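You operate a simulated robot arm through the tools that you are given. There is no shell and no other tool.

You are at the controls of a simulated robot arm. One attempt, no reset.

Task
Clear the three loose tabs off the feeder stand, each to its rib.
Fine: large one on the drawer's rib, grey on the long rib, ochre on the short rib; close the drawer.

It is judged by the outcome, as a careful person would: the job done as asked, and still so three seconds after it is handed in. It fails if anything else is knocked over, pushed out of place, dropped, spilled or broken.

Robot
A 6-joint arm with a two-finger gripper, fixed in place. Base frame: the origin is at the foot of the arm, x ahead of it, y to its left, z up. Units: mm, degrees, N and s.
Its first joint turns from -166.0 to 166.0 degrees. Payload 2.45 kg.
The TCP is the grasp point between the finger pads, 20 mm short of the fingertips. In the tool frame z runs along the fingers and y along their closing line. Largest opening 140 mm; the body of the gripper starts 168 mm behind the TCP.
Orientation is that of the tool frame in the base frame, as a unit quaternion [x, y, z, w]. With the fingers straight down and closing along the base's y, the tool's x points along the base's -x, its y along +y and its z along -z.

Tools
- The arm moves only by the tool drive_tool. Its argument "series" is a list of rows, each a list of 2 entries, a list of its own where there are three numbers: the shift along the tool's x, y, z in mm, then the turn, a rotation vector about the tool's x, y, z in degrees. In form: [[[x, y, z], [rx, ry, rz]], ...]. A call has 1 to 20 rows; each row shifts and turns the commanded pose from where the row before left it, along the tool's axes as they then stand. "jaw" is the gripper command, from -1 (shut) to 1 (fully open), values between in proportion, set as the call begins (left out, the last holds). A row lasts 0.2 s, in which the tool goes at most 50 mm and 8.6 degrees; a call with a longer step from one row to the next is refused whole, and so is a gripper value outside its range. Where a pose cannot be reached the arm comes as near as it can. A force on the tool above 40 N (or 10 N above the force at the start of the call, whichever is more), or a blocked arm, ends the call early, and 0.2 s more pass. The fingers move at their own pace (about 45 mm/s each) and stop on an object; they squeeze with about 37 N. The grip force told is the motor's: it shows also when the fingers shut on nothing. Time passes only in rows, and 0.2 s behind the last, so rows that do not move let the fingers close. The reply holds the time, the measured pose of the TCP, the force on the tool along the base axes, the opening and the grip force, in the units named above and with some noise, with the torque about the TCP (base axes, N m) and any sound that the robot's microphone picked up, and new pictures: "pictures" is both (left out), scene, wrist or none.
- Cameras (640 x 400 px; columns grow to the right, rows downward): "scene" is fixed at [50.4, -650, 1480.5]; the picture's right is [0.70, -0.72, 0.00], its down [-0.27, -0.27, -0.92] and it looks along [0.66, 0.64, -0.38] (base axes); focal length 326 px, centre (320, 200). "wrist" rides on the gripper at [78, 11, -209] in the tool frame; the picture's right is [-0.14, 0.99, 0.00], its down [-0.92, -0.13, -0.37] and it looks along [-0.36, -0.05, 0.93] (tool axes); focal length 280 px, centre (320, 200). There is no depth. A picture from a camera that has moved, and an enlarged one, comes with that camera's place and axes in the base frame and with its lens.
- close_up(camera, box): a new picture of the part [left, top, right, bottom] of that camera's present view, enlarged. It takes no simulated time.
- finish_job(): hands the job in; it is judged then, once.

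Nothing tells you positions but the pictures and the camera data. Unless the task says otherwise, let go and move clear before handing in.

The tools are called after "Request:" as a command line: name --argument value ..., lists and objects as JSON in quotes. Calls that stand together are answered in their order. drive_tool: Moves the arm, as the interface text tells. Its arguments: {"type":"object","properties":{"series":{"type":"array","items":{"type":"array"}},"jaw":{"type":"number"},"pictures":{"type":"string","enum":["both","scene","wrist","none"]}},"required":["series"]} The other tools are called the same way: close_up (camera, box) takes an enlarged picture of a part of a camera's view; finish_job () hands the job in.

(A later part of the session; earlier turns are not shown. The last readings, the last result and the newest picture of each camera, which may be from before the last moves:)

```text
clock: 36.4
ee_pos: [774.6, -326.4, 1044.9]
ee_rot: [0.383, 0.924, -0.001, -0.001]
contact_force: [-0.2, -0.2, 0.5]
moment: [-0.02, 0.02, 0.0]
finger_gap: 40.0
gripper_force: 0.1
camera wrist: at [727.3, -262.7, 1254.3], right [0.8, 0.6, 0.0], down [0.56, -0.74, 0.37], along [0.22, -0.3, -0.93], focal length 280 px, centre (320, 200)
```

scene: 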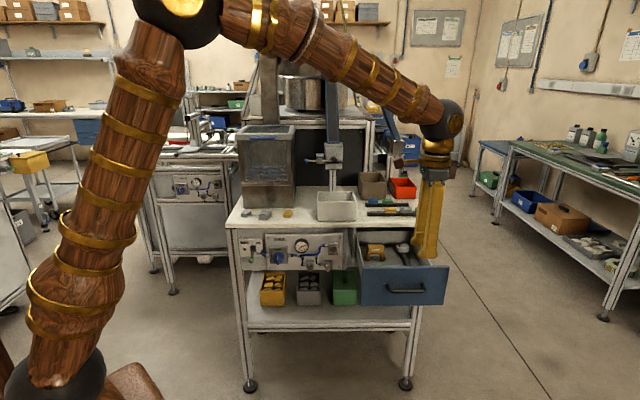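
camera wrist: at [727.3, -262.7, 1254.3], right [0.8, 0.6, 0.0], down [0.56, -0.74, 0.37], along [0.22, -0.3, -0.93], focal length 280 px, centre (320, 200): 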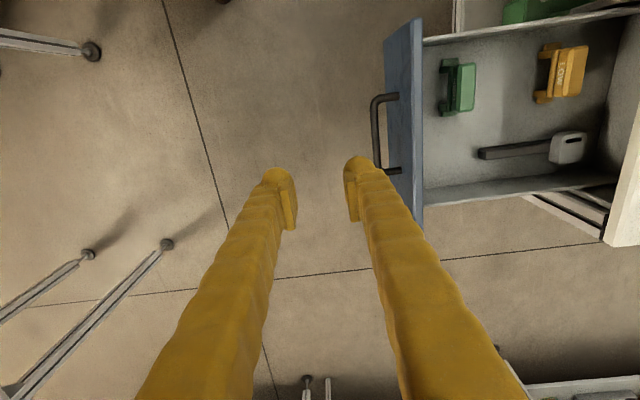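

Now the drawer interior shows clearly: the HIGH and LOW pieces, and the rib with one tab at its rear. I'll enlarge it for measuring.

Request:
close_up --camera "wrist" --box '[440, 20, 640, 220]'

Request:
close_up --camera "scene" --box '[354, 226, 434, 276]'

```text
2.00 times, centred on (540, 120) of wrist
camera zoom: at [727.3, -262.7, 1254.3], right [0.8, 0.6, 0.0], down [0.56, -0.74, 0.37], along [0.22, -0.3, -0.93], focal length 561 px, centre (-120, 360)
```

zoom: 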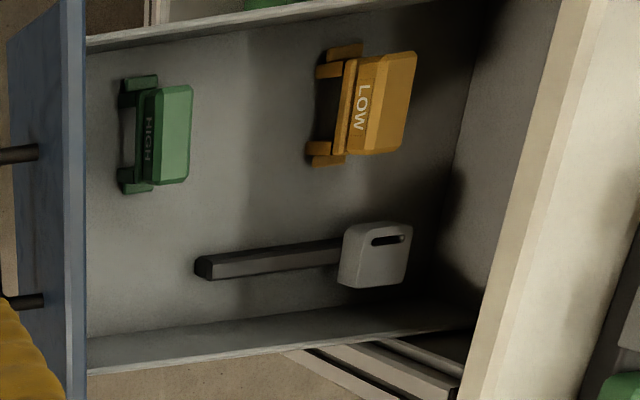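

```text
8.00 times, centred on (394, 251) of scene
camera zoom: at [50.4, -650.0, 1480.5], right [0.7, -0.72, 0.0], down [-0.27, -0.27, -0.92], along [0.66, 0.64, -0.38], focal length 2607 px, centre (-272, -208)
```

zoom: 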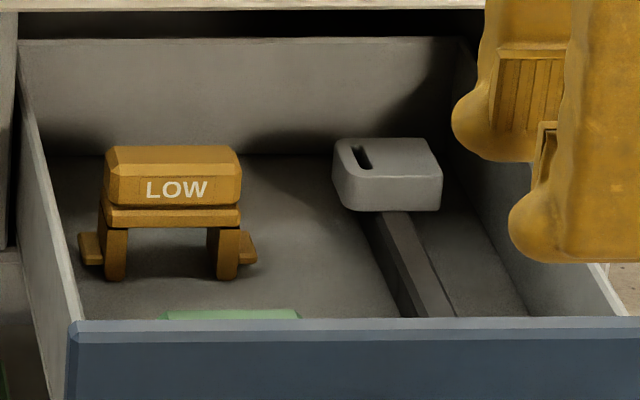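

The drawer rib's free length runs from about (1004, -177) to (1084, -100), with its top near z≈788. Next I'll swing over to the loose tabs, keeping in front of the tall hopper, and look at them from above.

Request:
drive_tool --series '[[[0, 0, -20], [0, 0, -7.5]], [[0, 0, -20], [0, 0, -7.5]], [[0, 0, -20], [0, 0, -7.5]], [[0, 0, -20], [0, 0, -7.5]], [[0, 0, 0], [0, 0, -7.5]], [[0, 0, 0], [0, 0, -7.5]], [[2, 45, 0], [0, 0, 0]], [[2, 45, 0], [0, 0, 0]], [[2, 45, 0], [0, 0, 0]], [[2, 45, 0], [0, 0, 0]], [[2, 45, 0], [0, 0, 0]], [[2, 45, 0], [0, 0, 0]], [[2, 45, 0], [0, 0, 0]], [[2, 45, 0], [0, 0, 0]], [[2, 45, 0], [0, 0, 0]], [[2, 45, 0], [0, 0, 0]], [[2, 45, 0], [0, 0, 0]], [[2, 45, 0], [0, 0, 0]], [[2, 30, 0], [0, 0, 0]]]' --jaw 0.2

Request:
close_up --camera "wrist" --box '[200, 60, 460, 260]'

```text
clock: 40.4
ee_pos: [746.9, 243.5, 1124.6]
ee_rot: [0.0, 1.0, 0.0, 0.0]
contact_force: [0.9, -0.7, -0.7]
moment: [-0.01, 0.02, 0.0]
finger_gap: 84.2
gripper_force: 0.0
camera wrist: at [668.7, 255.5, 1334.6], right [0.14, 0.99, 0.0], down [0.92, -0.13, 0.37], along [0.36, -0.05, -0.93], focal length 280 px, centre (320, 200)
```

scene: 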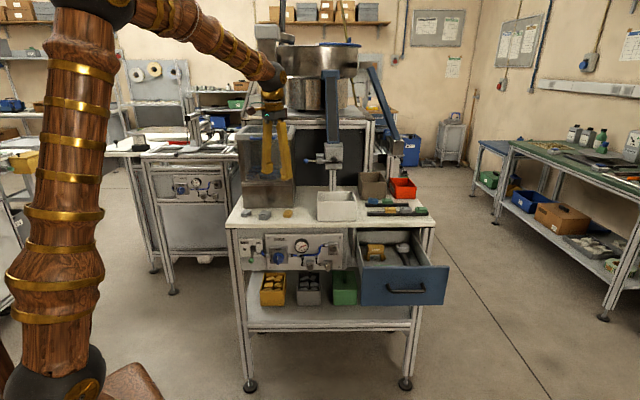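
wrist: 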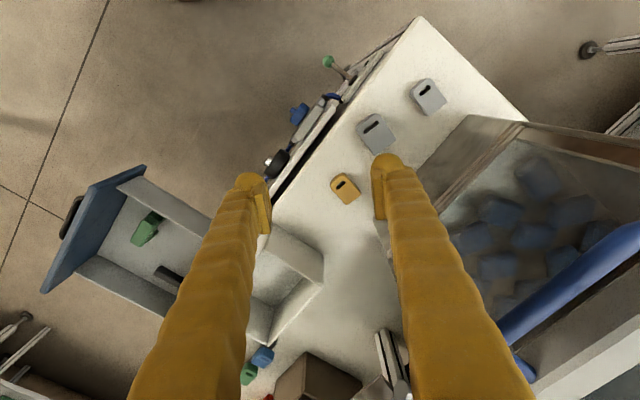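

```text
2.00 times, centred on (330, 160) of wrist
camera zoom: at [668.7, 255.5, 1334.6], right [0.14, 0.99, 0.0], down [0.92, -0.13, 0.37], along [0.36, -0.05, -0.93], focal length 561 px, centre (300, 280)
```

zoom: 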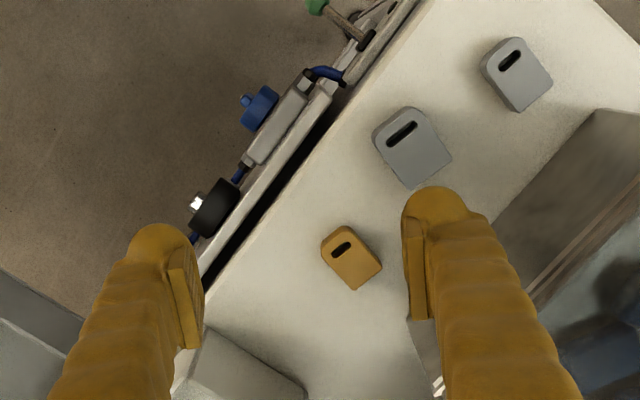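

The loose tabs all lie with the slot toward −x at about 30° yaw: ochre at (812, 276), large grey at (737, 326) and small grey at (697, 400). Before picking any up, I'll check whether the empty, vertical tool can reach the far free end of the short rib at about (1212, 3).

Request:
drive_tool --series '[[[0, 0, 0], [0, 0, 7.5]], [[0, 0, 0], [0, 0, 7.5]], [[0, 0, 0], [0, 0, 7.5]], [[0, 0, 0], [0, 0, 7.5]], [[0, 0, 0], [0, 0, 7.5]], [[0, 0, 0], [0, 0, 7.5]], [[-45, 12, 3], [0, 0, 0]], [[-45, 12, 3], [0, 0, 0]], [[-45, 12, 3], [0, 0, 0]], [[-45, 12, 3], [0, 0, 0]], [[-45, 12, 3], [0, 0, 0]], [[-45, 12, 3], [0, 0, 0]], [[-45, 12, 3], [0, 0, 0]], [[-45, 12, 10], [0, 0, 0]], [[-45, 12, 10], [0, 0, 0]], [[-45, 12, 15], [0, 0, 0]], [[-38, 35, 25], [0, 0, 0]], [[0, 0, 20], [0, 0, 0]]]' --jaw -0.2

Request:
close_up --camera "wrist" --box '[160, 0, 480, 220]'

```text
refused: row 17 steps farther than a row can; nothing moved
```

```text
1.82 times, centred on (320, 110) of wrist
camera zoom: at [668.7, 255.5, 1334.6], right [0.14, 0.99, 0.0], down [0.92, -0.13, 0.37], along [0.36, -0.05, -0.93], focal length 510 px, centre (320, 364)
```

zoom: 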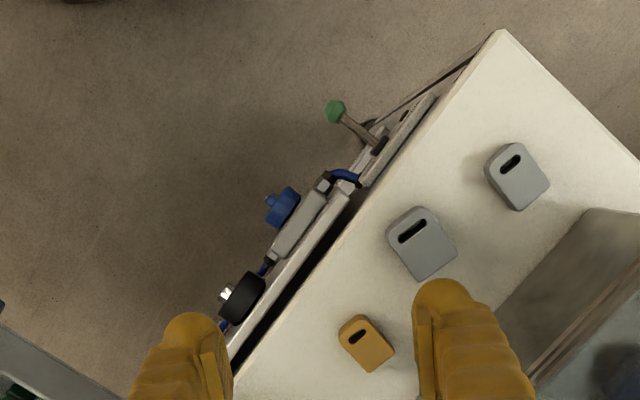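

One row was too long. I'll repeat the reach check with smaller steps.

Request:
drive_tool --series '[[[0, 0, 0], [0, 0, 7.5]], [[0, 0, 0], [0, 0, 7.5]], [[0, 0, 0], [0, 0, 7.5]], [[0, 0, 0], [0, 0, 7.5]], [[0, 0, 0], [0, 0, 7.5]], [[0, 0, 0], [0, 0, 7.5]], [[-45, 13, 3], [0, 0, 0]], [[-45, 13, 3], [0, 0, 0]], [[-45, 13, 3], [0, 0, 0]], [[-45, 13, 3], [0, 0, 0]], [[-45, 13, 3], [0, 0, 0]], [[-45, 13, 3], [0, 0, 0]], [[-45, 13, 3], [0, 0, 0]], [[-45, 13, 10], [0, 0, 0]], [[-45, 13, 10], [0, 0, 0]], [[-45, 13, 15], [0, 0, 0]], [[-38, 18, 25], [0, 0, 0]], [[0, 7, 20], [0, 0, 0]]]' --jaw -0.2

Request:
close_up --camera "wrist" --box '[160, 0, 480, 220]'

```text
clock: 44.2
ee_pos: [1204.8, 7.6, 1029.2]
ee_rot: [0.383, 0.924, 0.001, 0.001]
contact_force: [-0.1, -0.2, 1.5]
moment: [0.01, -0.07, 0.0]
finger_gap: 56.0
gripper_force: 0.1
camera wrist: at [1156.4, 71.4, 1237.0], right [0.8, 0.6, 0.0], down [0.56, -0.74, 0.37], along [0.22, -0.29, -0.93], focal length 280 px, centre (320, 200)
```

scene: 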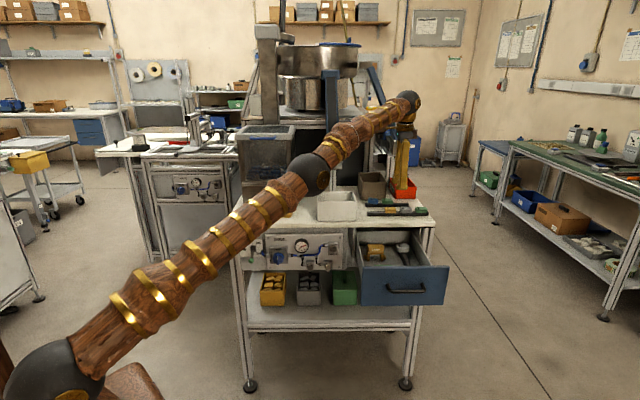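
wrist: 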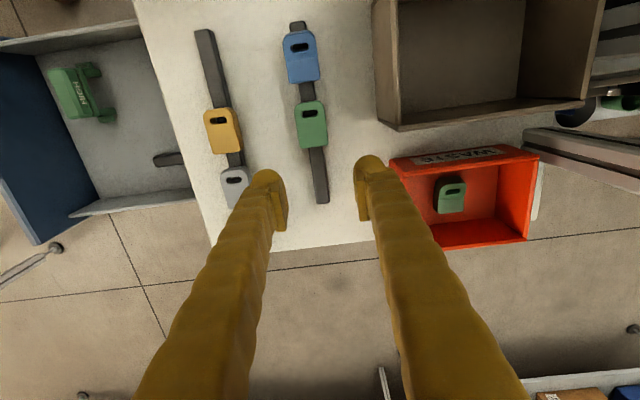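

```text
1.82 times, centred on (320, 110) of wrist
camera zoom: at [1156.4, 71.4, 1237.0], right [0.8, 0.6, 0.0], down [0.56, -0.74, 0.37], along [0.22, -0.29, -0.93], focal length 510 px, centre (320, 364)
```

zoom: 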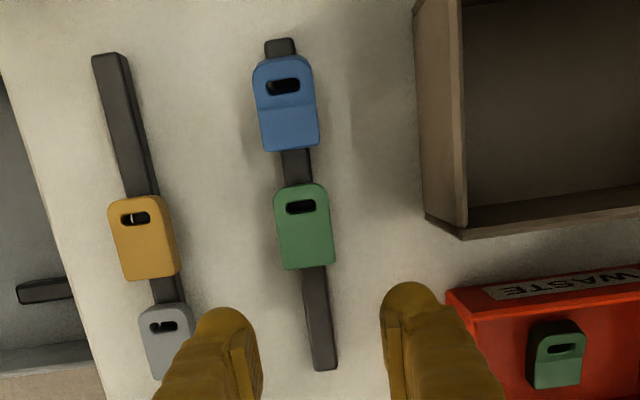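

The arm reaches the far rib end vertically, so tilting isn't needed. The free spots centre on about (1211, 0) for the short rib and (1061, 22) for the long rib. Now I'll go back for the ochre tab.

Request:
drive_tool --series '[[[0, 0, -45], [0, 0, 0]], [[0, 0, -45], [0, 0, 0]], [[42.4, -13.6, 0], [0, 0, 0]], [[42.4, -13.6, 0], [0, 0, 0]], [[42.4, -13.6, 0], [0, 0, 0]], [[42.4, -13.6, 0], [0, 0, 0]], [[42.4, -13.6, 0], [0, 0, 0]], [[42.4, -13.6, 0], [0, 0, 0]], [[42.4, -13.6, 0], [0, 0, 0]], [[42.4, -13.6, 0], [0, 0, 0]], [[42.4, -13.6, 0], [0, 0, 0]], [[42.4, -13.6, 0], [0, 0, 0]], [[42.4, -13.6, 0], [0, 0, 0]]]' --pictures "none" --jaw -0.14

Request:
drive_tool --series '[[[0, 0, 0], [0, 0, -8.14]], [[0, 0, 0], [0, 0, -8.14]], [[0, 0, 0], [0, 0, -8.14]], [[0, 0, 0], [0, 0, -8.14]], [[0, 0, 0], [0, 0, -8.14]], [[0, 0, 0], [0, 0, -8.14]], [[0, 0, 0], [0, 0, -8.14]], [[0, 0, 0], [0, 0, -8.14]], [[0, 0, 0], [0, 0, -8.18]]]' --pictures "wrist"

```text
clock: 47.0
ee_pos: [739.0, 232.7, 1103.3]
ee_rot: [0.383, 0.924, 0.0, 0.0]
contact_force: [0.6, -0.4, -0.9]
moment: [-0.03, 0.04, -0.02]
finger_gap: 60.1
gripper_force: 0.0
out of reach, approached as far as the arm can: row 1, 2
```

```text
clock: 49.0
ee_pos: [738.8, 233.0, 1102.3]
ee_rot: [-0.246, 0.969, 0.0, 0.001]
contact_force: [0.5, -0.6, 0.1]
moment: [0.02, -0.02, -0.01]
finger_gap: 60.1
gripper_force: 0.1
camera wrist: at [665.4, 205.3, 1311.3], right [-0.35, 0.94, 0.0], down [0.87, 0.33, 0.37], along [0.34, 0.13, -0.93], focal length 280 px, centre (320, 200)
```

wrist: 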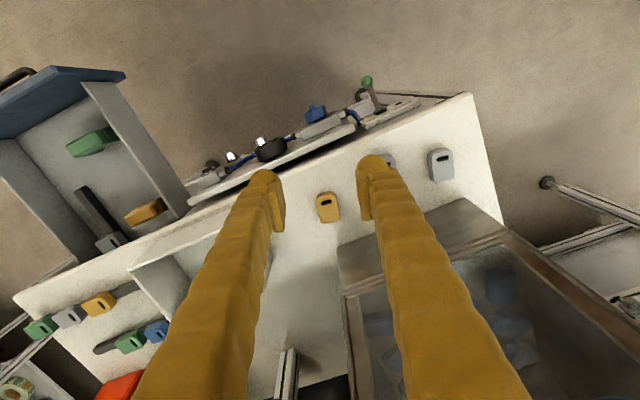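

The tool is yawed to match the ochre tab. I'll move over it and drop partway for a check.

Request:
drive_tool --series '[[[-28.1, 0.8, 0], [0, 0, 0]], [[-28.1, 0.8, 0], [0, 0, 0]], [[-28.1, 0.7, 0], [0, 0, 0]], [[0, 0, 30], [0, 0, 0]], [[0, 0, 30], [0, 0, 0]], [[0, 0, 30], [0, 0, 0]]]'

Request:
close_up --camera "wrist" --box '[240, 100, 400, 260]'

```text
clock: 50.4
ee_pos: [813.0, 273.8, 1013.7]
ee_rot: [-0.245, 0.97, 0.0, 0.0]
contact_force: [0.4, -0.3, 0.0]
moment: [0.02, -0.01, 0.0]
finger_gap: 60.3
gripper_force: 0.1
camera wrist: at [738.4, 246.1, 1222.6], right [-0.35, 0.94, 0.0], down [0.87, 0.32, 0.37], along [0.35, 0.13, -0.93], focal length 280 px, centre (320, 200)
```

scene: 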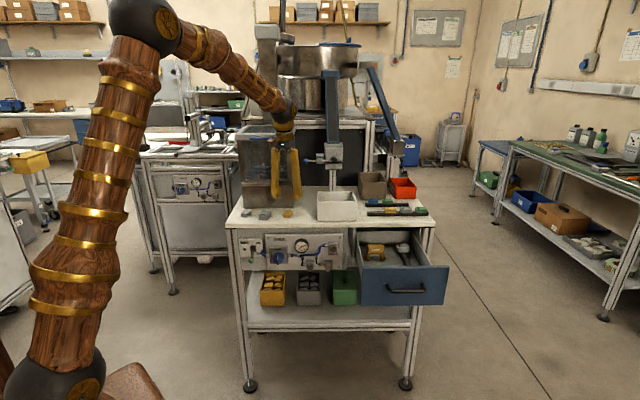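
wrist: 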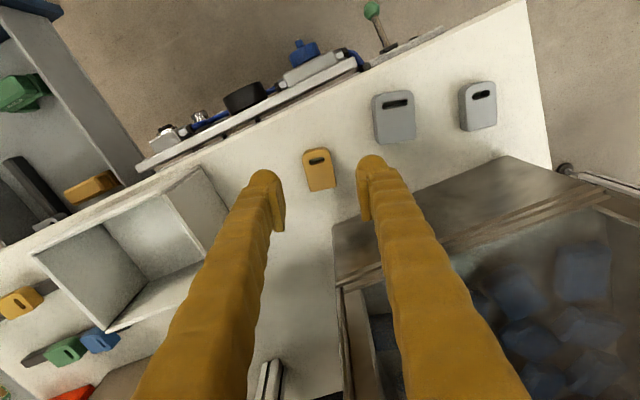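

```text
2.50 times, centred on (320, 180) of wrist
camera zoom: at [738.4, 246.1, 1222.6], right [-0.35, 0.94, 0.0], down [0.87, 0.32, 0.37], along [0.35, 0.13, -0.93], focal length 701 px, centre (320, 250)
```

zoom: 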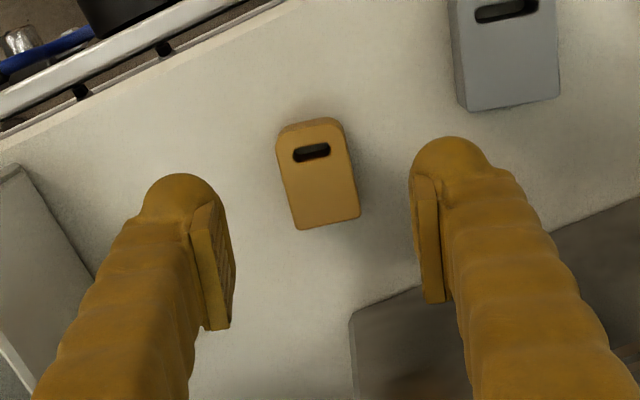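

The ochre tab is centred between the fingers and needs about 3° more yaw. I'll turn that, go down and grip it.

Request:
drive_tool --series '[[[0, 0, 0], [0, 0, -3.2]], [[0, 0, 25], [0, 0, 0]], [[0, 0, 25], [0, 0, 0]], [[0, 0, 12], [0, 0, 0]], [[0, 0, 8], [0, 0, 0]]]' --pictures "wrist"

Request:
close_up --camera "scene" --box '[250, 180, 330, 230]'

```text
clock: 51.6
ee_pos: [812.3, 275.0, 942.6]
ee_rot: [-0.272, 0.962, 0.0, -0.001]
contact_force: [-0.6, -0.6, -0.4]
moment: [-0.01, -0.02, 0.0]
finger_gap: 60.0
gripper_force: 0.1
camera wrist: at [740.3, 243.6, 1151.1], right [-0.4, 0.92, 0.0], down [0.85, 0.37, 0.37], along [0.34, 0.15, -0.93], focal length 280 px, centre (320, 200)
```

wrist: 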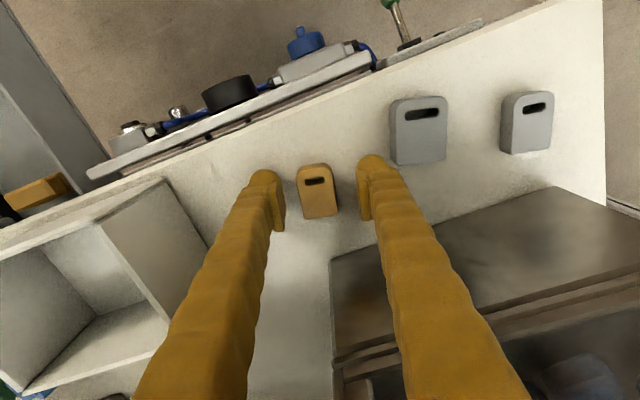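

```text
8.00 times, centred on (290, 205) of scene
camera zoom: at [50.4, -650.0, 1480.5], right [0.7, -0.72, 0.0], down [-0.27, -0.27, -0.92], along [0.66, 0.64, -0.38], focal length 2607 px, centre (560, 160)
```

zoom: 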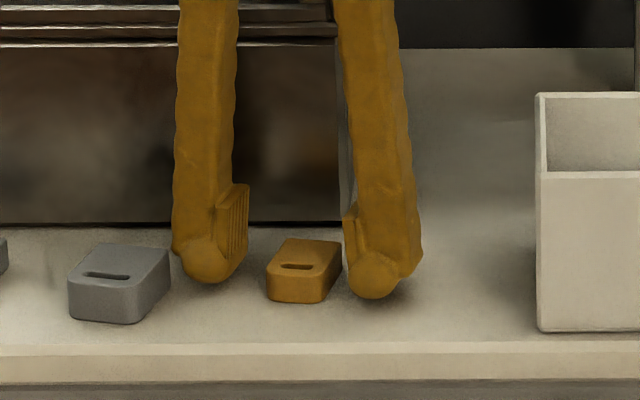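

The fingers straddle the tab with the tips just above the table. I'll close.

Request:
drive_tool --series '[[[0, 0, 1], [0, 0, 0]], [[0, 0, 0], [0, 0, 0]], [[0, 0, 0], [0, 0, 0]], [[0, 0, 0], [0, 0, 0]]]' --jaw -1 --pictures "wrist"

Request:
close_up --camera "scene" --box '[250, 180, 330, 230]'

```text
clock: 52.6
ee_pos: [812.5, 275.1, 942.0]
ee_rot: [-0.272, 0.962, 0.0, 0.0]
contact_force: [1.4, -0.7, 0.0]
moment: [-0.01, 0.0, 0.01]
finger_gap: 26.2
gripper_force: 36.7
camera wrist: at [740.2, 243.7, 1150.5], right [-0.4, 0.92, 0.0], down [0.85, 0.37, 0.37], along [0.34, 0.15, -0.93], focal length 280 px, centre (320, 200)
```

wrist: 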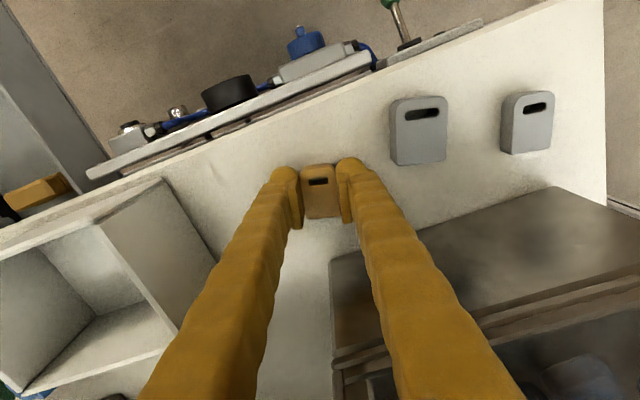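

```text
8.00 times, centred on (290, 205) of scene
camera zoom: at [50.4, -650.0, 1480.5], right [0.7, -0.72, 0.0], down [-0.27, -0.27, -0.92], along [0.66, 0.64, -0.38], focal length 2607 px, centre (560, 160)
```

zoom: 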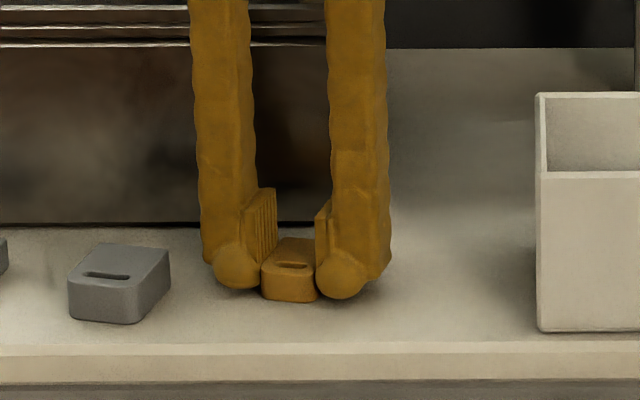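

The tab is gripped 26 mm wide. I'll lift it, move away from the hopper and turn the slot end to the left.

Request:
drive_tool --series '[[[0, 0, -20], [0, 0, 0]], [[0, 0, -40], [0, 0, 0]], [[0, 0, -40], [0, 0, 0]], [[38.9, -9.3, -20], [0, 0, 0]], [[0, 0, -20], [0, 0, 8.52]], [[0, 0, 0], [0, 0, 8.52]], [[0, 0, 0], [0, 0, 8.52]], [[0, 0, 0], [0, 0, 8.52]], [[0, 0, 0], [0, 0, 8.52]], [[0, 0, 0], [0, 0, 8.52]], [[0, 0, 0], [0, 0, 8.52]], [[0, 0, 0], [0, 0, 8.52]], [[0, 0, 0], [0, 0, 8.52]]]' --pictures "wrist"

```text
clock: 55.4
ee_pos: [782.8, 245.3, 1082.0]
ee_rot: [0.385, 0.923, 0.0, 0.001]
contact_force: [0.3, 0.2, -1.2]
moment: [-0.01, -0.01, -0.02]
finger_gap: 25.9
gripper_force: 36.8
camera wrist: at [736.5, 309.8, 1290.6], right [0.8, 0.6, 0.0], down [0.56, -0.74, 0.37], along [0.22, -0.3, -0.93], focal length 280 px, centre (320, 200)
```

wrist: 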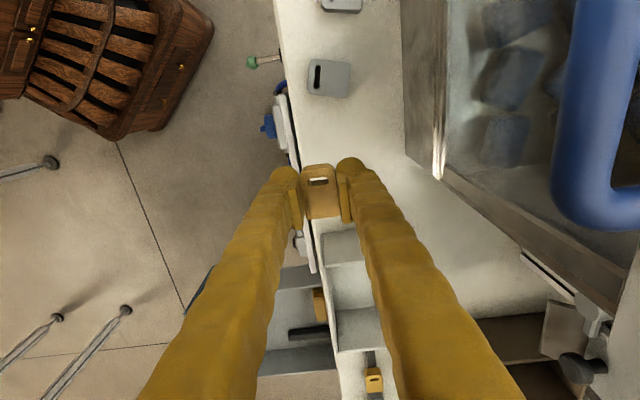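

The ochre tab is secure. I'll carry it over the bin at a safe height to above the free end of the short rib.

Request:
drive_tool --series '[[[-43.5, 11.7, 0], [0, 0, 0]], [[-43.5, 11.7, 0], [0, 0, 0]], [[-43.5, 11.7, 0], [0, 0, 0]], [[-43.5, 11.7, 0], [0, 0, 0]], [[-43.5, 11.7, 0], [0, 0, 0]], [[-43.5, 11.7, 0], [0, 0, 0]], [[-43.5, 11.7, 5], [0, 0, 0]], [[-43.5, 11.7, 10], [0, 0, 0]], [[-43.5, 11.7, 20], [0, 0, 0]], [[-43.5, 11.7, 25], [0, 0, 0]], [[-43.5, 11.7, 10], [0, 0, 0]]]'

Request:
close_up --camera "wrist" --box '[200, 60, 420, 240]'

```text
refused: row 10 steps farther than a row can; nothing moved
```

```text
2.22 times, centred on (310, 150) of wrist
camera zoom: at [736.5, 309.8, 1290.6], right [0.8, 0.6, 0.0], down [0.56, -0.74, 0.37], along [0.22, -0.3, -0.93], focal length 623 px, centre (342, 311)
```

zoom: 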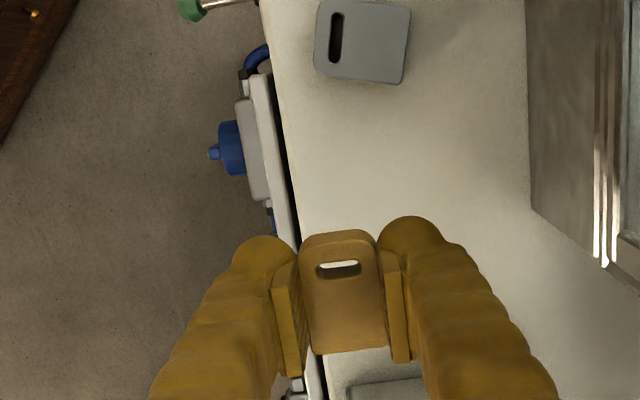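

One row was slightly too long. I'll send the same move with a gentler descent.

Request:
drive_tool --series '[[[-43.5, 11.7, 0], [0, 0, 0]], [[-43.5, 11.7, 0], [0, 0, 0]], [[-43.5, 11.7, 0], [0, 0, 0]], [[-43.5, 11.7, 0], [0, 0, 0]], [[-43.5, 11.7, 0], [0, 0, 0]], [[-43.5, 11.7, 5], [0, 0, 0]], [[-43.5, 11.7, 10], [0, 0, 0]], [[-43.5, 11.7, 15], [0, 0, 0]], [[-43.5, 11.7, 18], [0, 0, 0]], [[-43.5, 11.7, 18], [0, 0, 0]], [[-43.5, 11.7, 12], [0, 0, 0]]]'

Request:
close_up --camera "wrist" --box '[200, 60, 420, 240]'

```text
clock: 57.8
ee_pos: [1210.4, 0.2, 1012.1]
ee_rot: [0.384, 0.923, 0.001, 0.001]
contact_force: [0.5, 0.5, 0.9]
moment: [-0.09, 0.01, 0.0]
finger_gap: 26.1
gripper_force: 36.8
camera wrist: at [1162.5, 62.8, 1222.3], right [0.8, 0.6, 0.0], down [0.56, -0.74, 0.37], along [0.23, -0.3, -0.93], focal length 280 px, centre (320, 200)
```

scene: 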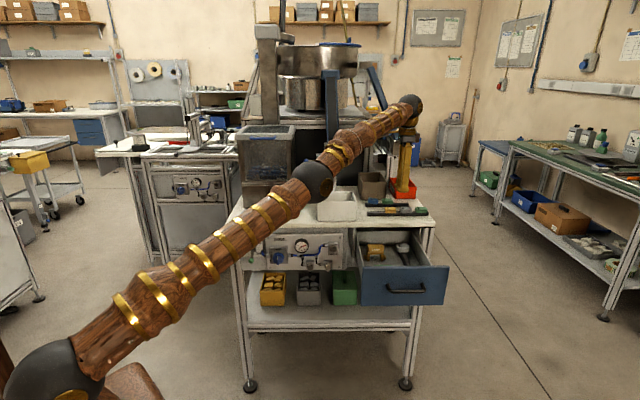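
wrist: 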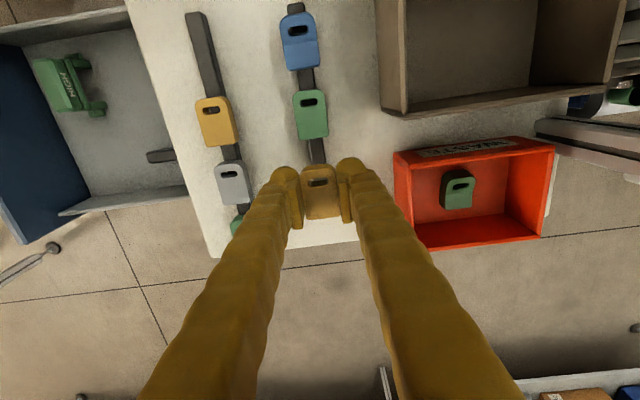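

```text
2.22 times, centred on (310, 150) of wrist
camera zoom: at [1162.5, 62.8, 1222.3], right [0.8, 0.6, 0.0], down [0.56, -0.74, 0.37], along [0.23, -0.3, -0.93], focal length 623 px, centre (342, 311)
```

zoom: 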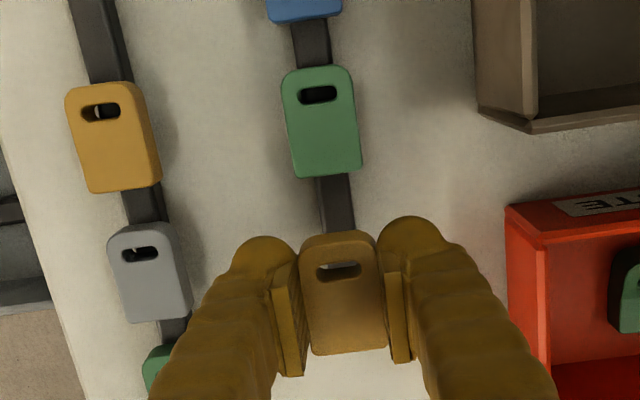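

The tab is lined up over the rib between the green tab and the rib end. I'll lower it to just above the rib.

Request:
drive_tool --series '[[[-2, 0, 15], [0, 0, 0]], [[0, 0, 15], [0, 0, 0]], [[0, 0, 10], [0, 0, 0]], [[0, 0, 6], [0, 0, 0]]]'

Request:
close_up --camera "wrist" --box '[200, 60, 420, 240]'

Request:
close_up --camera "scene" --box '[360, 180, 440, 230]'

```text
clock: 58.8
ee_pos: [1213.2, -5.5, 957.4]
ee_rot: [0.384, 0.924, 0.0, 0.0]
contact_force: [-0.2, 0.2, 0.3]
moment: [0.0, 0.0, 0.0]
finger_gap: 26.0
gripper_force: 36.4
camera wrist: at [1166.0, 59.1, 1166.3], right [0.8, 0.6, 0.0], down [0.56, -0.74, 0.37], along [0.22, -0.3, -0.93], focal length 280 px, centre (320, 200)
```

scene: 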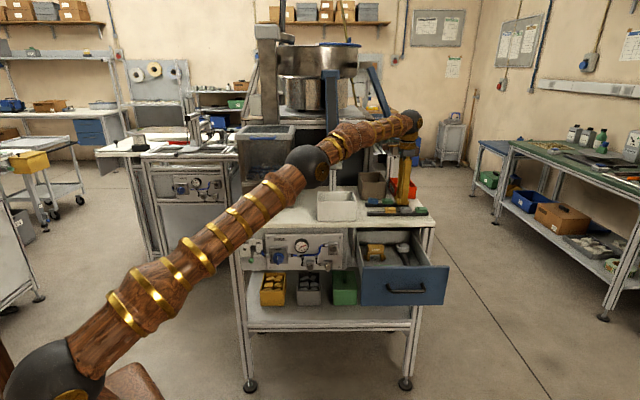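
wrist: 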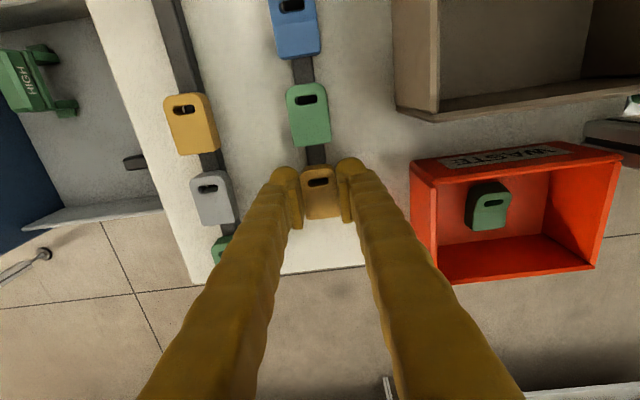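

```text
2.22 times, centred on (310, 150) of wrist
camera zoom: at [1166.0, 59.1, 1166.3], right [0.8, 0.6, 0.0], down [0.56, -0.74, 0.37], along [0.22, -0.3, -0.93], focal length 623 px, centre (342, 311)
```

zoom: 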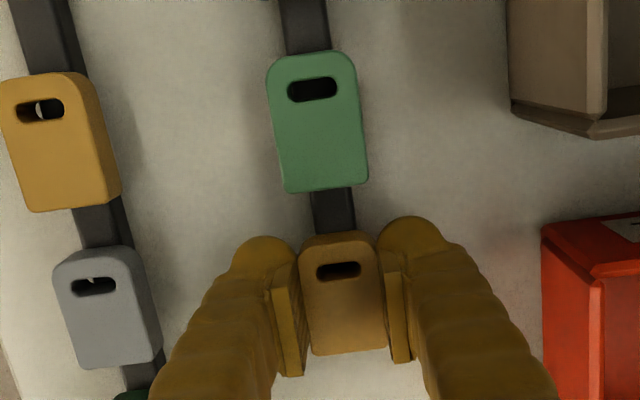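

```text
8.00 times, centred on (400, 205) of scene
camera zoom: at [50.4, -650.0, 1480.5], right [0.7, -0.72, 0.0], down [-0.27, -0.27, -0.92], along [0.66, 0.64, -0.38], focal length 2607 px, centre (-320, 160)
```

zoom: 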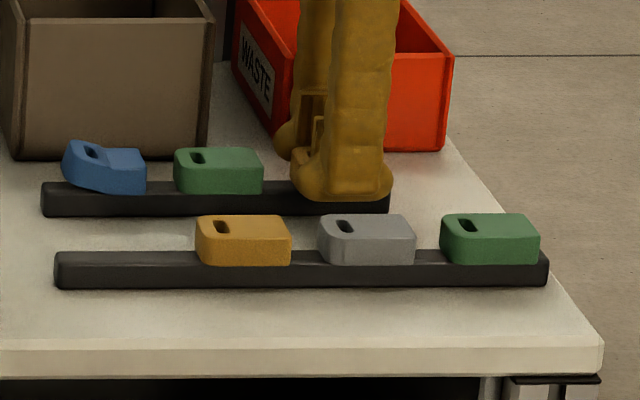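

There's no contact yet and the tab is centred across the rib. I'll shift it 3 mm back along the rib and lower in small steps until I feel it touch.

Request:
drive_tool --series '[[[3, 0, 0], [0, 0, 0]], [[0, 0, 1], [0, 0, 0]], [[0, 0, 1], [0, 0, 0]]]' --pictures "none"

Request:
drive_tool --series '[[[0, 0, 1], [0, 0, 0]], [[0, 0, 0.5], [0, 0, 0]]]' --pictures "none"

```text
clock: 59.6
ee_pos: [1210.7, -1.9, 956.9]
ee_rot: [0.384, 0.923, 0.0, 0.002]
contact_force: [0.6, 0.7, 12.6]
moment: [0.02, -0.04, -0.02]
finger_gap: 26.0
gripper_force: 36.9
```

```text
clock: 60.2
ee_pos: [1212.0, -1.9, 955.8]
ee_rot: [0.385, 0.923, 0.0, 0.001]
contact_force: [-1.3, -1.1, 30.4]
moment: [0.0, 0.02, -0.01]
finger_gap: 26.5
gripper_force: 36.8
```

The tab has touched down at z≈957 with almost no moment, so it's sitting flat. I'll ease the pressure, open, and rise straight up.

Request:
drive_tool --series '[[[0, 0, -1.5], [0, 0, 0]], [[0, 0, 0], [0, 0, 0]]]' --pictures "none"

Request:
drive_tool --series '[[[0, 0, 0], [0, 0, 0]], [[0, 0, 0], [0, 0, 0]], [[0, 0, 0], [0, 0, 0]]]' --jaw -0.3

Request:
close_up --camera "wrist" --box '[200, 60, 420, 240]'

```text
clock: 60.8
ee_pos: [1211.0, -1.8, 956.2]
ee_rot: [0.384, 0.923, 0.0, 0.0]
contact_force: [0.7, 1.1, 23.8]
moment: [-0.04, -0.09, -0.01]
finger_gap: 25.7
gripper_force: 37.3
```

```text
clock: 61.6
ee_pos: [1211.6, -2.4, 953.4]
ee_rot: [0.385, 0.923, -0.001, -0.001]
contact_force: [0.6, 0.1, 1.0]
moment: [-0.01, 0.02, 0.02]
finger_gap: 49.0
gripper_force: 0.1
camera wrist: at [1164.5, 61.6, 1163.5], right [0.8, 0.6, 0.0], down [0.56, -0.74, 0.37], along [0.22, -0.3, -0.93], focal length 280 px, centre (320, 200)
```

scene: 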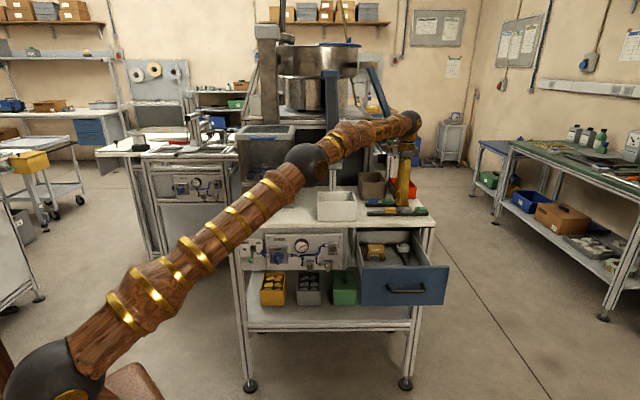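
wrist: 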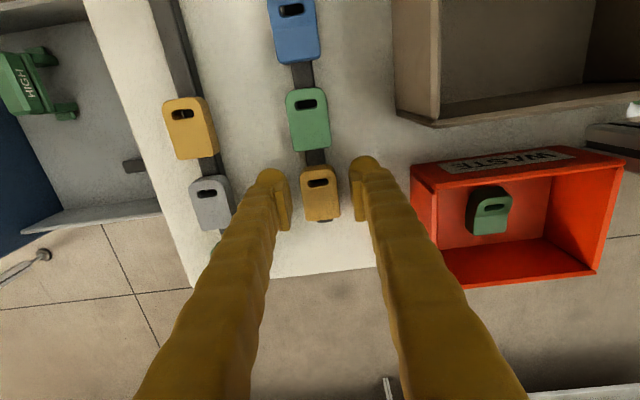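

```text
2.22 times, centred on (310, 150) of wrist
camera zoom: at [1164.5, 61.6, 1163.5], right [0.8, 0.6, 0.0], down [0.56, -0.74, 0.37], along [0.22, -0.3, -0.93], focal length 623 px, centre (342, 311)
```

zoom: 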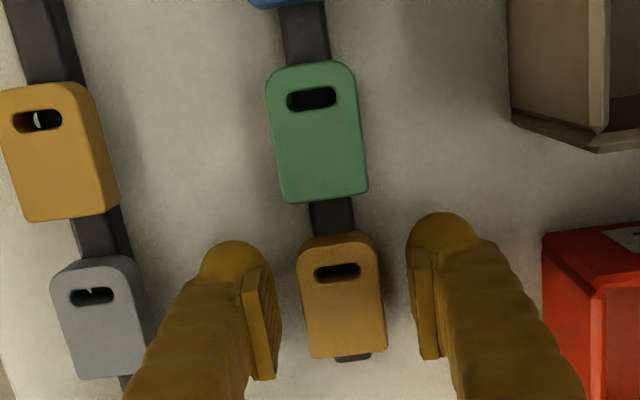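

The ochre tab is seated on the short rib. I'll rise and go back for the small grey tab.

Request:
drive_tool --series '[[[0, 0, -20], [0, 0, 0]], [[0, 0, -30], [0, 0, 0]], [[44.8, -11.9, -12], [0, 0, 0]], [[44.8, -11.9, -12], [0, 0, 0]], [[44.8, -11.9, -12], [0, 0, 0]], [[44.8, -11.9, -12], [0, 0, 0]], [[44.8, -11.9, -12], [0, 0, 0]], [[44.8, -11.9, -12], [0, 0, 0]], [[44.8, -11.9, -12], [0, 0, 0]], [[44.8, -11.9, 0], [0, 0, 0]], [[44.8, -11.9, 0], [0, 0, 0]], [[44.8, -11.9, 0], [0, 0, 0]], [[44.8, -11.9, 0], [0, 0, 0]], [[44.8, -11.9, 0], [0, 0, 0]], [[44.8, -11.9, 0], [0, 0, 0]]]' --pictures "scene" --jaw -0.14

Request:
close_up --camera "scene" --box '[360, 180, 440, 230]'

Request:
drive_tool --series '[[[0, 0, 0], [0, 0, -8.13]], [[0, 0, 0], [0, 0, -8.13]], [[0, 0, 0], [0, 0, -8.13]], [[0, 0, 0], [0, 0, -8.13]], [[0, 0, 0], [0, 0, -8.13]], [[0, 0, 0], [0, 0, -8.13]], [[0, 0, 0], [0, 0, -8.13]], [[0, 0, 0], [0, 0, -8.13]], [[0, 0, 0], [0, 0, -8.13]], [[0, 0, 0], [0, 0, -8.13]]]' --pictures "wrist"

```text
clock: 64.8
ee_pos: [690.9, 303.1, 1089.6]
ee_rot: [0.384, 0.923, 0.0, 0.0]
contact_force: [-0.2, 0.0, 0.3]
moment: [-0.01, -0.03, 0.0]
finger_gap: 60.4
gripper_force: 0.1
```

scene: 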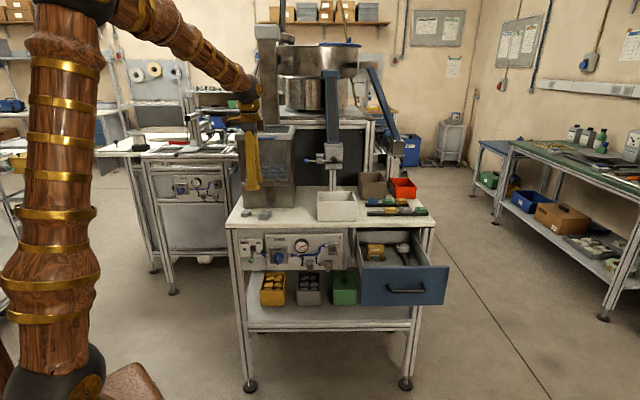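

```text
8.00 times, centred on (400, 205) of scene
camera zoom: at [50.4, -650.0, 1480.5], right [0.7, -0.72, 0.0], down [-0.27, -0.27, -0.92], along [0.66, 0.64, -0.38], focal length 2607 px, centre (-320, 160)
```

zoom: 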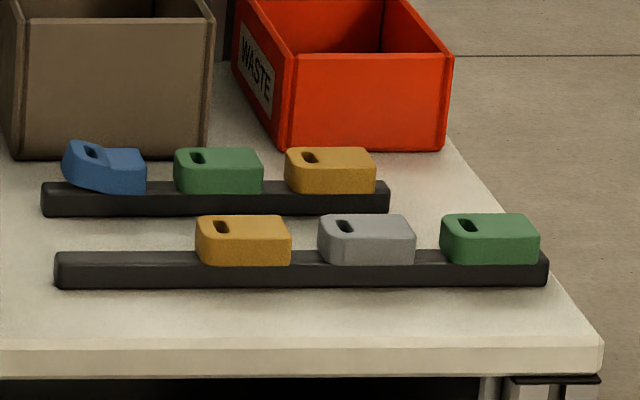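

```text
clock: 67.0
ee_pos: [691.7, 302.4, 1090.1]
ee_rot: [-0.311, 0.951, 0.0, 0.0]
contact_force: [-1.0, -0.2, -1.3]
moment: [0.04, -0.01, -0.03]
finger_gap: 60.2
gripper_force: 0.1
camera wrist: at [622.2, 265.1, 1298.7], right [-0.47, 0.88, 0.0], down [0.82, 0.44, 0.37], along [0.32, 0.17, -0.93], focal length 280 px, centre (320, 200)
```

wrist: 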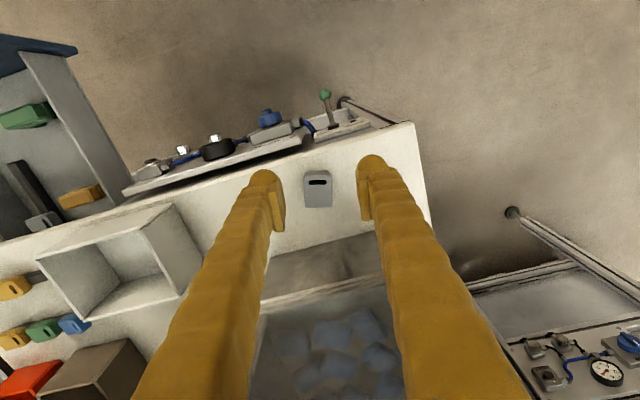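

The ochre tab sits on the rib just like its neighbours. The tab now under the gripper is the large one, so I'll take that next and measure it.

Request:
close_up --camera "wrist" --box '[240, 110, 400, 270]'

```text
2.50 times, centred on (320, 190) of wrist
camera zoom: at [622.2, 265.1, 1298.7], right [-0.47, 0.88, 0.0], down [0.82, 0.44, 0.37], along [0.32, 0.17, -0.93], focal length 701 px, centre (320, 225)
```

zoom: 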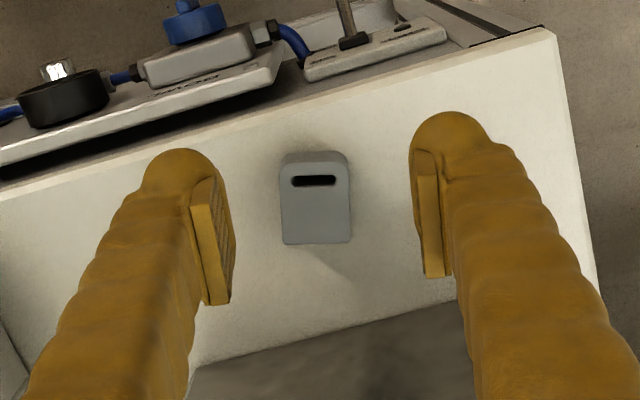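

The large tab is about 48×38 mm, centred at (737, 325) and at 29° yaw. I'll align with it and come down for a final check.

Request:
drive_tool --series '[[[0, 0, 0], [0, 0, 6.8]], [[-25.4, -1.6, 10], [0, 0, 0]], [[-25.3, -1.6, 20], [0, 0, 0]], [[0, 0, 30], [0, 0, 0]], [[0, 0, 30], [0, 0, 0]], [[0, 0, 0], [0, 0, 0]]]' --jaw 0.0 --pictures "wrist"

Request:
close_up --camera "wrist" --box '[240, 110, 400, 270]'

```text
clock: 68.0
ee_pos: [739.6, 325.3, 1045.4]
ee_rot: [-0.253, 0.968, 0.001, 0.003]
contact_force: [-5.3, -3.6, 16.9]
moment: [1.26, -1.77, 0.04]
finger_gap: 70.0
gripper_force: 0.0
stopped in row 4: the force on the tool passed its limit at 251 N (the readings are from after the stop); the commanded pose is now the measured one
camera wrist: at [665.2, 295.8, 1254.0], right [-0.37, 0.93, 0.0], down [0.86, 0.34, 0.37], along [0.35, 0.14, -0.93], focal length 280 px, centre (320, 200)
```

wrist: 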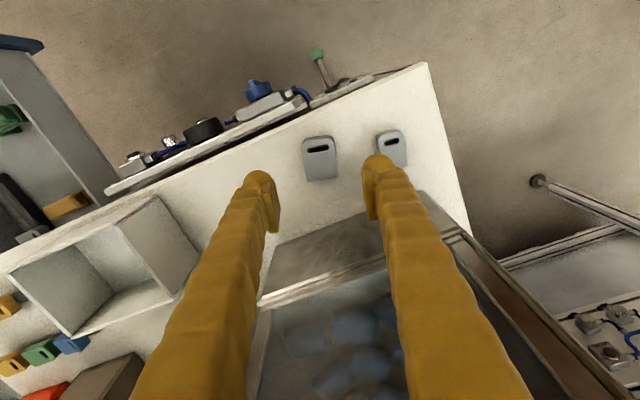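

```text
2.50 times, centred on (320, 190) of wrist
camera zoom: at [665.2, 295.8, 1254.0], right [-0.37, 0.93, 0.0], down [0.86, 0.34, 0.37], along [0.35, 0.14, -0.93], focal length 701 px, centre (320, 225)
```

zoom: 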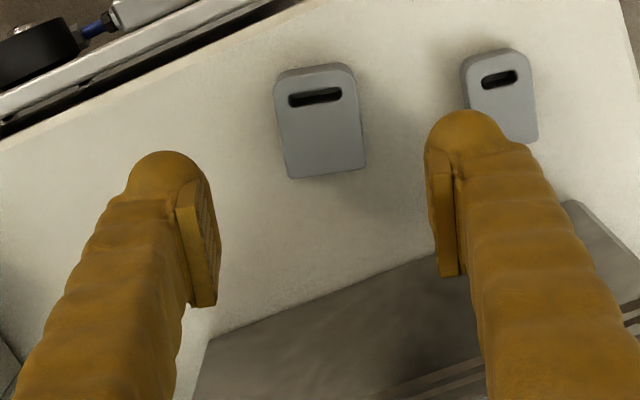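

The tool touched something on the hopper side while coming down, and the arm stopped by itself. I'll find out what it touched before moving.

Request:
close_up --camera "scene" --box '[200, 40, 360, 240]'

Request:
close_up --camera "scene" --box '[225, 90, 315, 160]'

Request:
close_up --camera "wrist" --box '[240, 180, 520, 400]'

```text
2.00 times, centred on (280, 140) of scene
camera zoom: at [50.4, -650.0, 1480.5], right [0.7, -0.72, 0.0], down [-0.27, -0.27, -0.92], along [0.66, 0.64, -0.38], focal length 652 px, centre (400, 320)
```

zoom: 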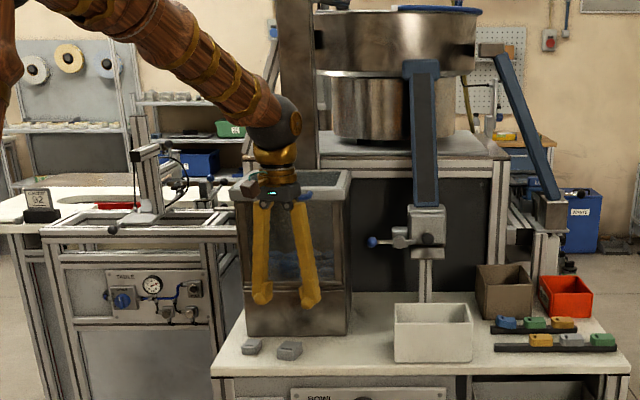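

```text
5.71 times, centred on (270, 125) of scene
camera zoom: at [50.4, -650.0, 1480.5], right [0.7, -0.72, 0.0], down [-0.27, -0.27, -0.92], along [0.66, 0.64, -0.38], focal length 1862 px, centre (606, 629)
```

zoom: 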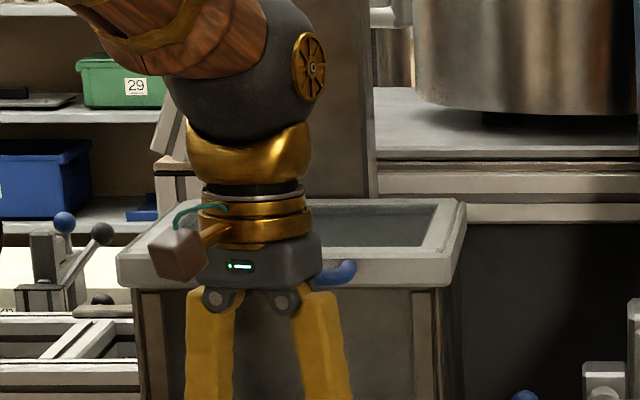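

```text
1.82 times, centred on (380, 290) of wrist
camera zoom: at [665.2, 295.8, 1254.0], right [-0.37, 0.93, 0.0], down [0.86, 0.34, 0.37], along [0.35, 0.14, -0.93], focal length 510 px, centre (211, 36)
```

zoom: 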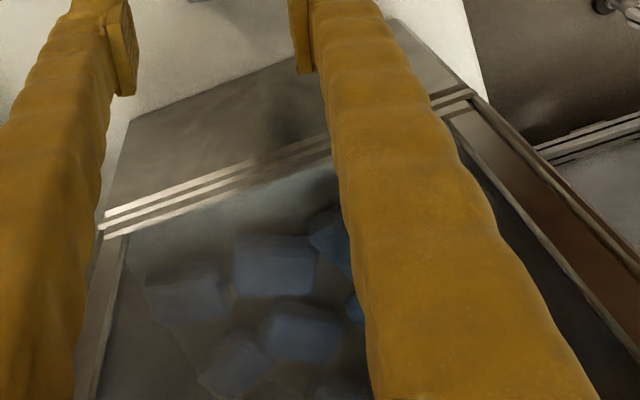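

The gripper body came down on a blue handle that sticks out of the hopper's top front rim. I'll lift straight off, back away and check the hopper.

Request:
drive_tool --series '[[[0, 0, -10], [0, 0, 0]], [[0, 0, -30], [0, 0, 0]], [[0, 0, -30], [0, 0, 0]], [[40, 0, 0], [0, 0, 0]], [[40, 0, 0], [0, 0, 0]], [[40, -20, 0], [0, 0, 0]], [[40, -20, 0], [0, 0, 0]], [[40, -20, 0], [0, 0, 0]]]'

Request:
close_up --camera "scene" --box '[220, 100, 320, 220]'

Request:
close_up --camera "wrist" --box '[240, 150, 560, 400]'

```text
clock: 69.8
ee_pos: [593.5, 173.0, 1115.8]
ee_rot: [-0.253, 0.968, 0.0, 0.002]
contact_force: [-0.8, -0.3, 1.1]
moment: [0.0, -0.01, -0.02]
finger_gap: 69.9
gripper_force: 0.0
camera wrist: at [519.7, 143.6, 1323.8], right [-0.37, 0.93, 0.0], down [0.86, 0.34, 0.37], along [0.35, 0.14, -0.93], focal length 280 px, centre (320, 200)
```

scene: 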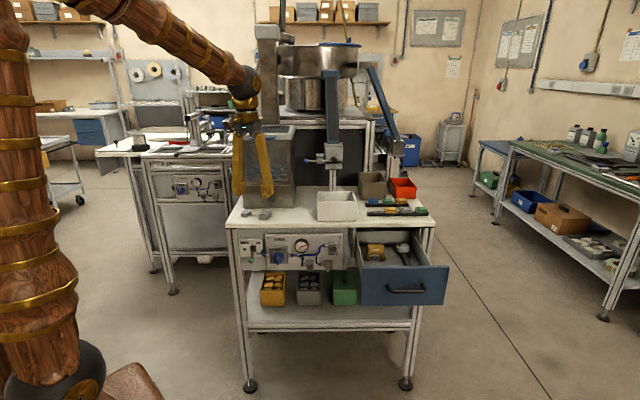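
wrist: 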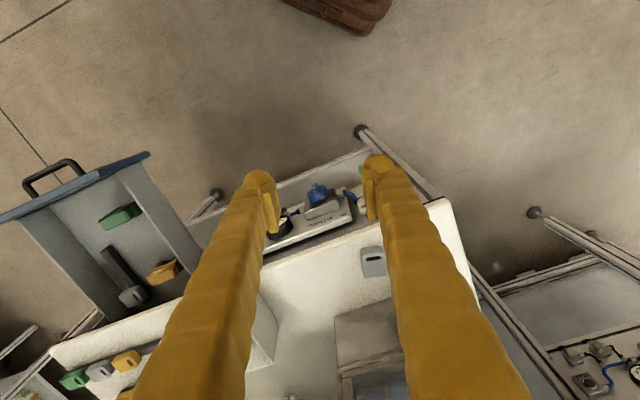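

```text
3.33 times, centred on (270, 160) of scene
camera zoom: at [50.4, -650.0, 1480.5], right [0.7, -0.72, 0.0], down [-0.27, -0.27, -0.92], along [0.66, 0.64, -0.38], focal length 1086 px, centre (487, 333)
```

zoom: 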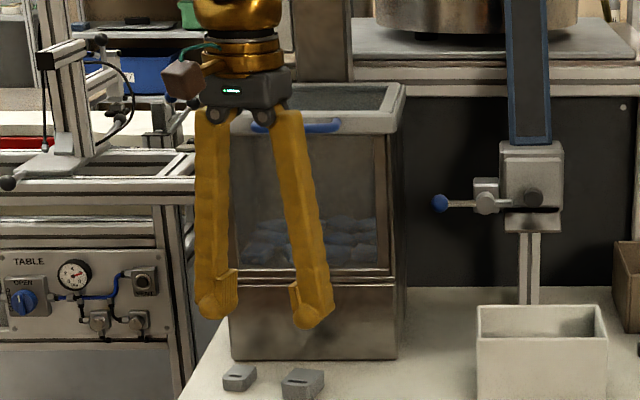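

```text
1.60 times, centred on (400, 275) of wrist
camera zoom: at [519.7, 143.6, 1323.8], right [-0.37, 0.93, 0.0], down [0.86, 0.34, 0.37], along [0.35, 0.14, -0.93], focal length 449 px, centre (192, 80)
```

zoom: 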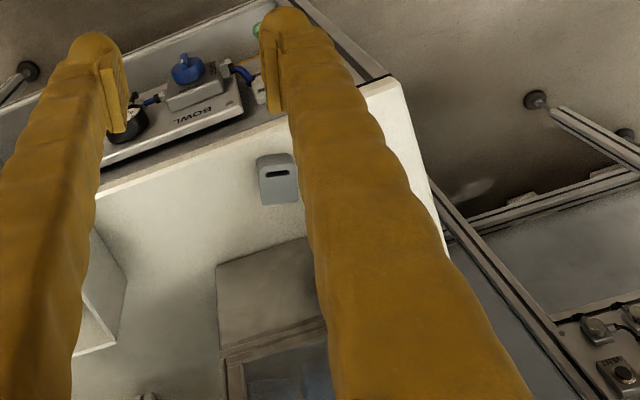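

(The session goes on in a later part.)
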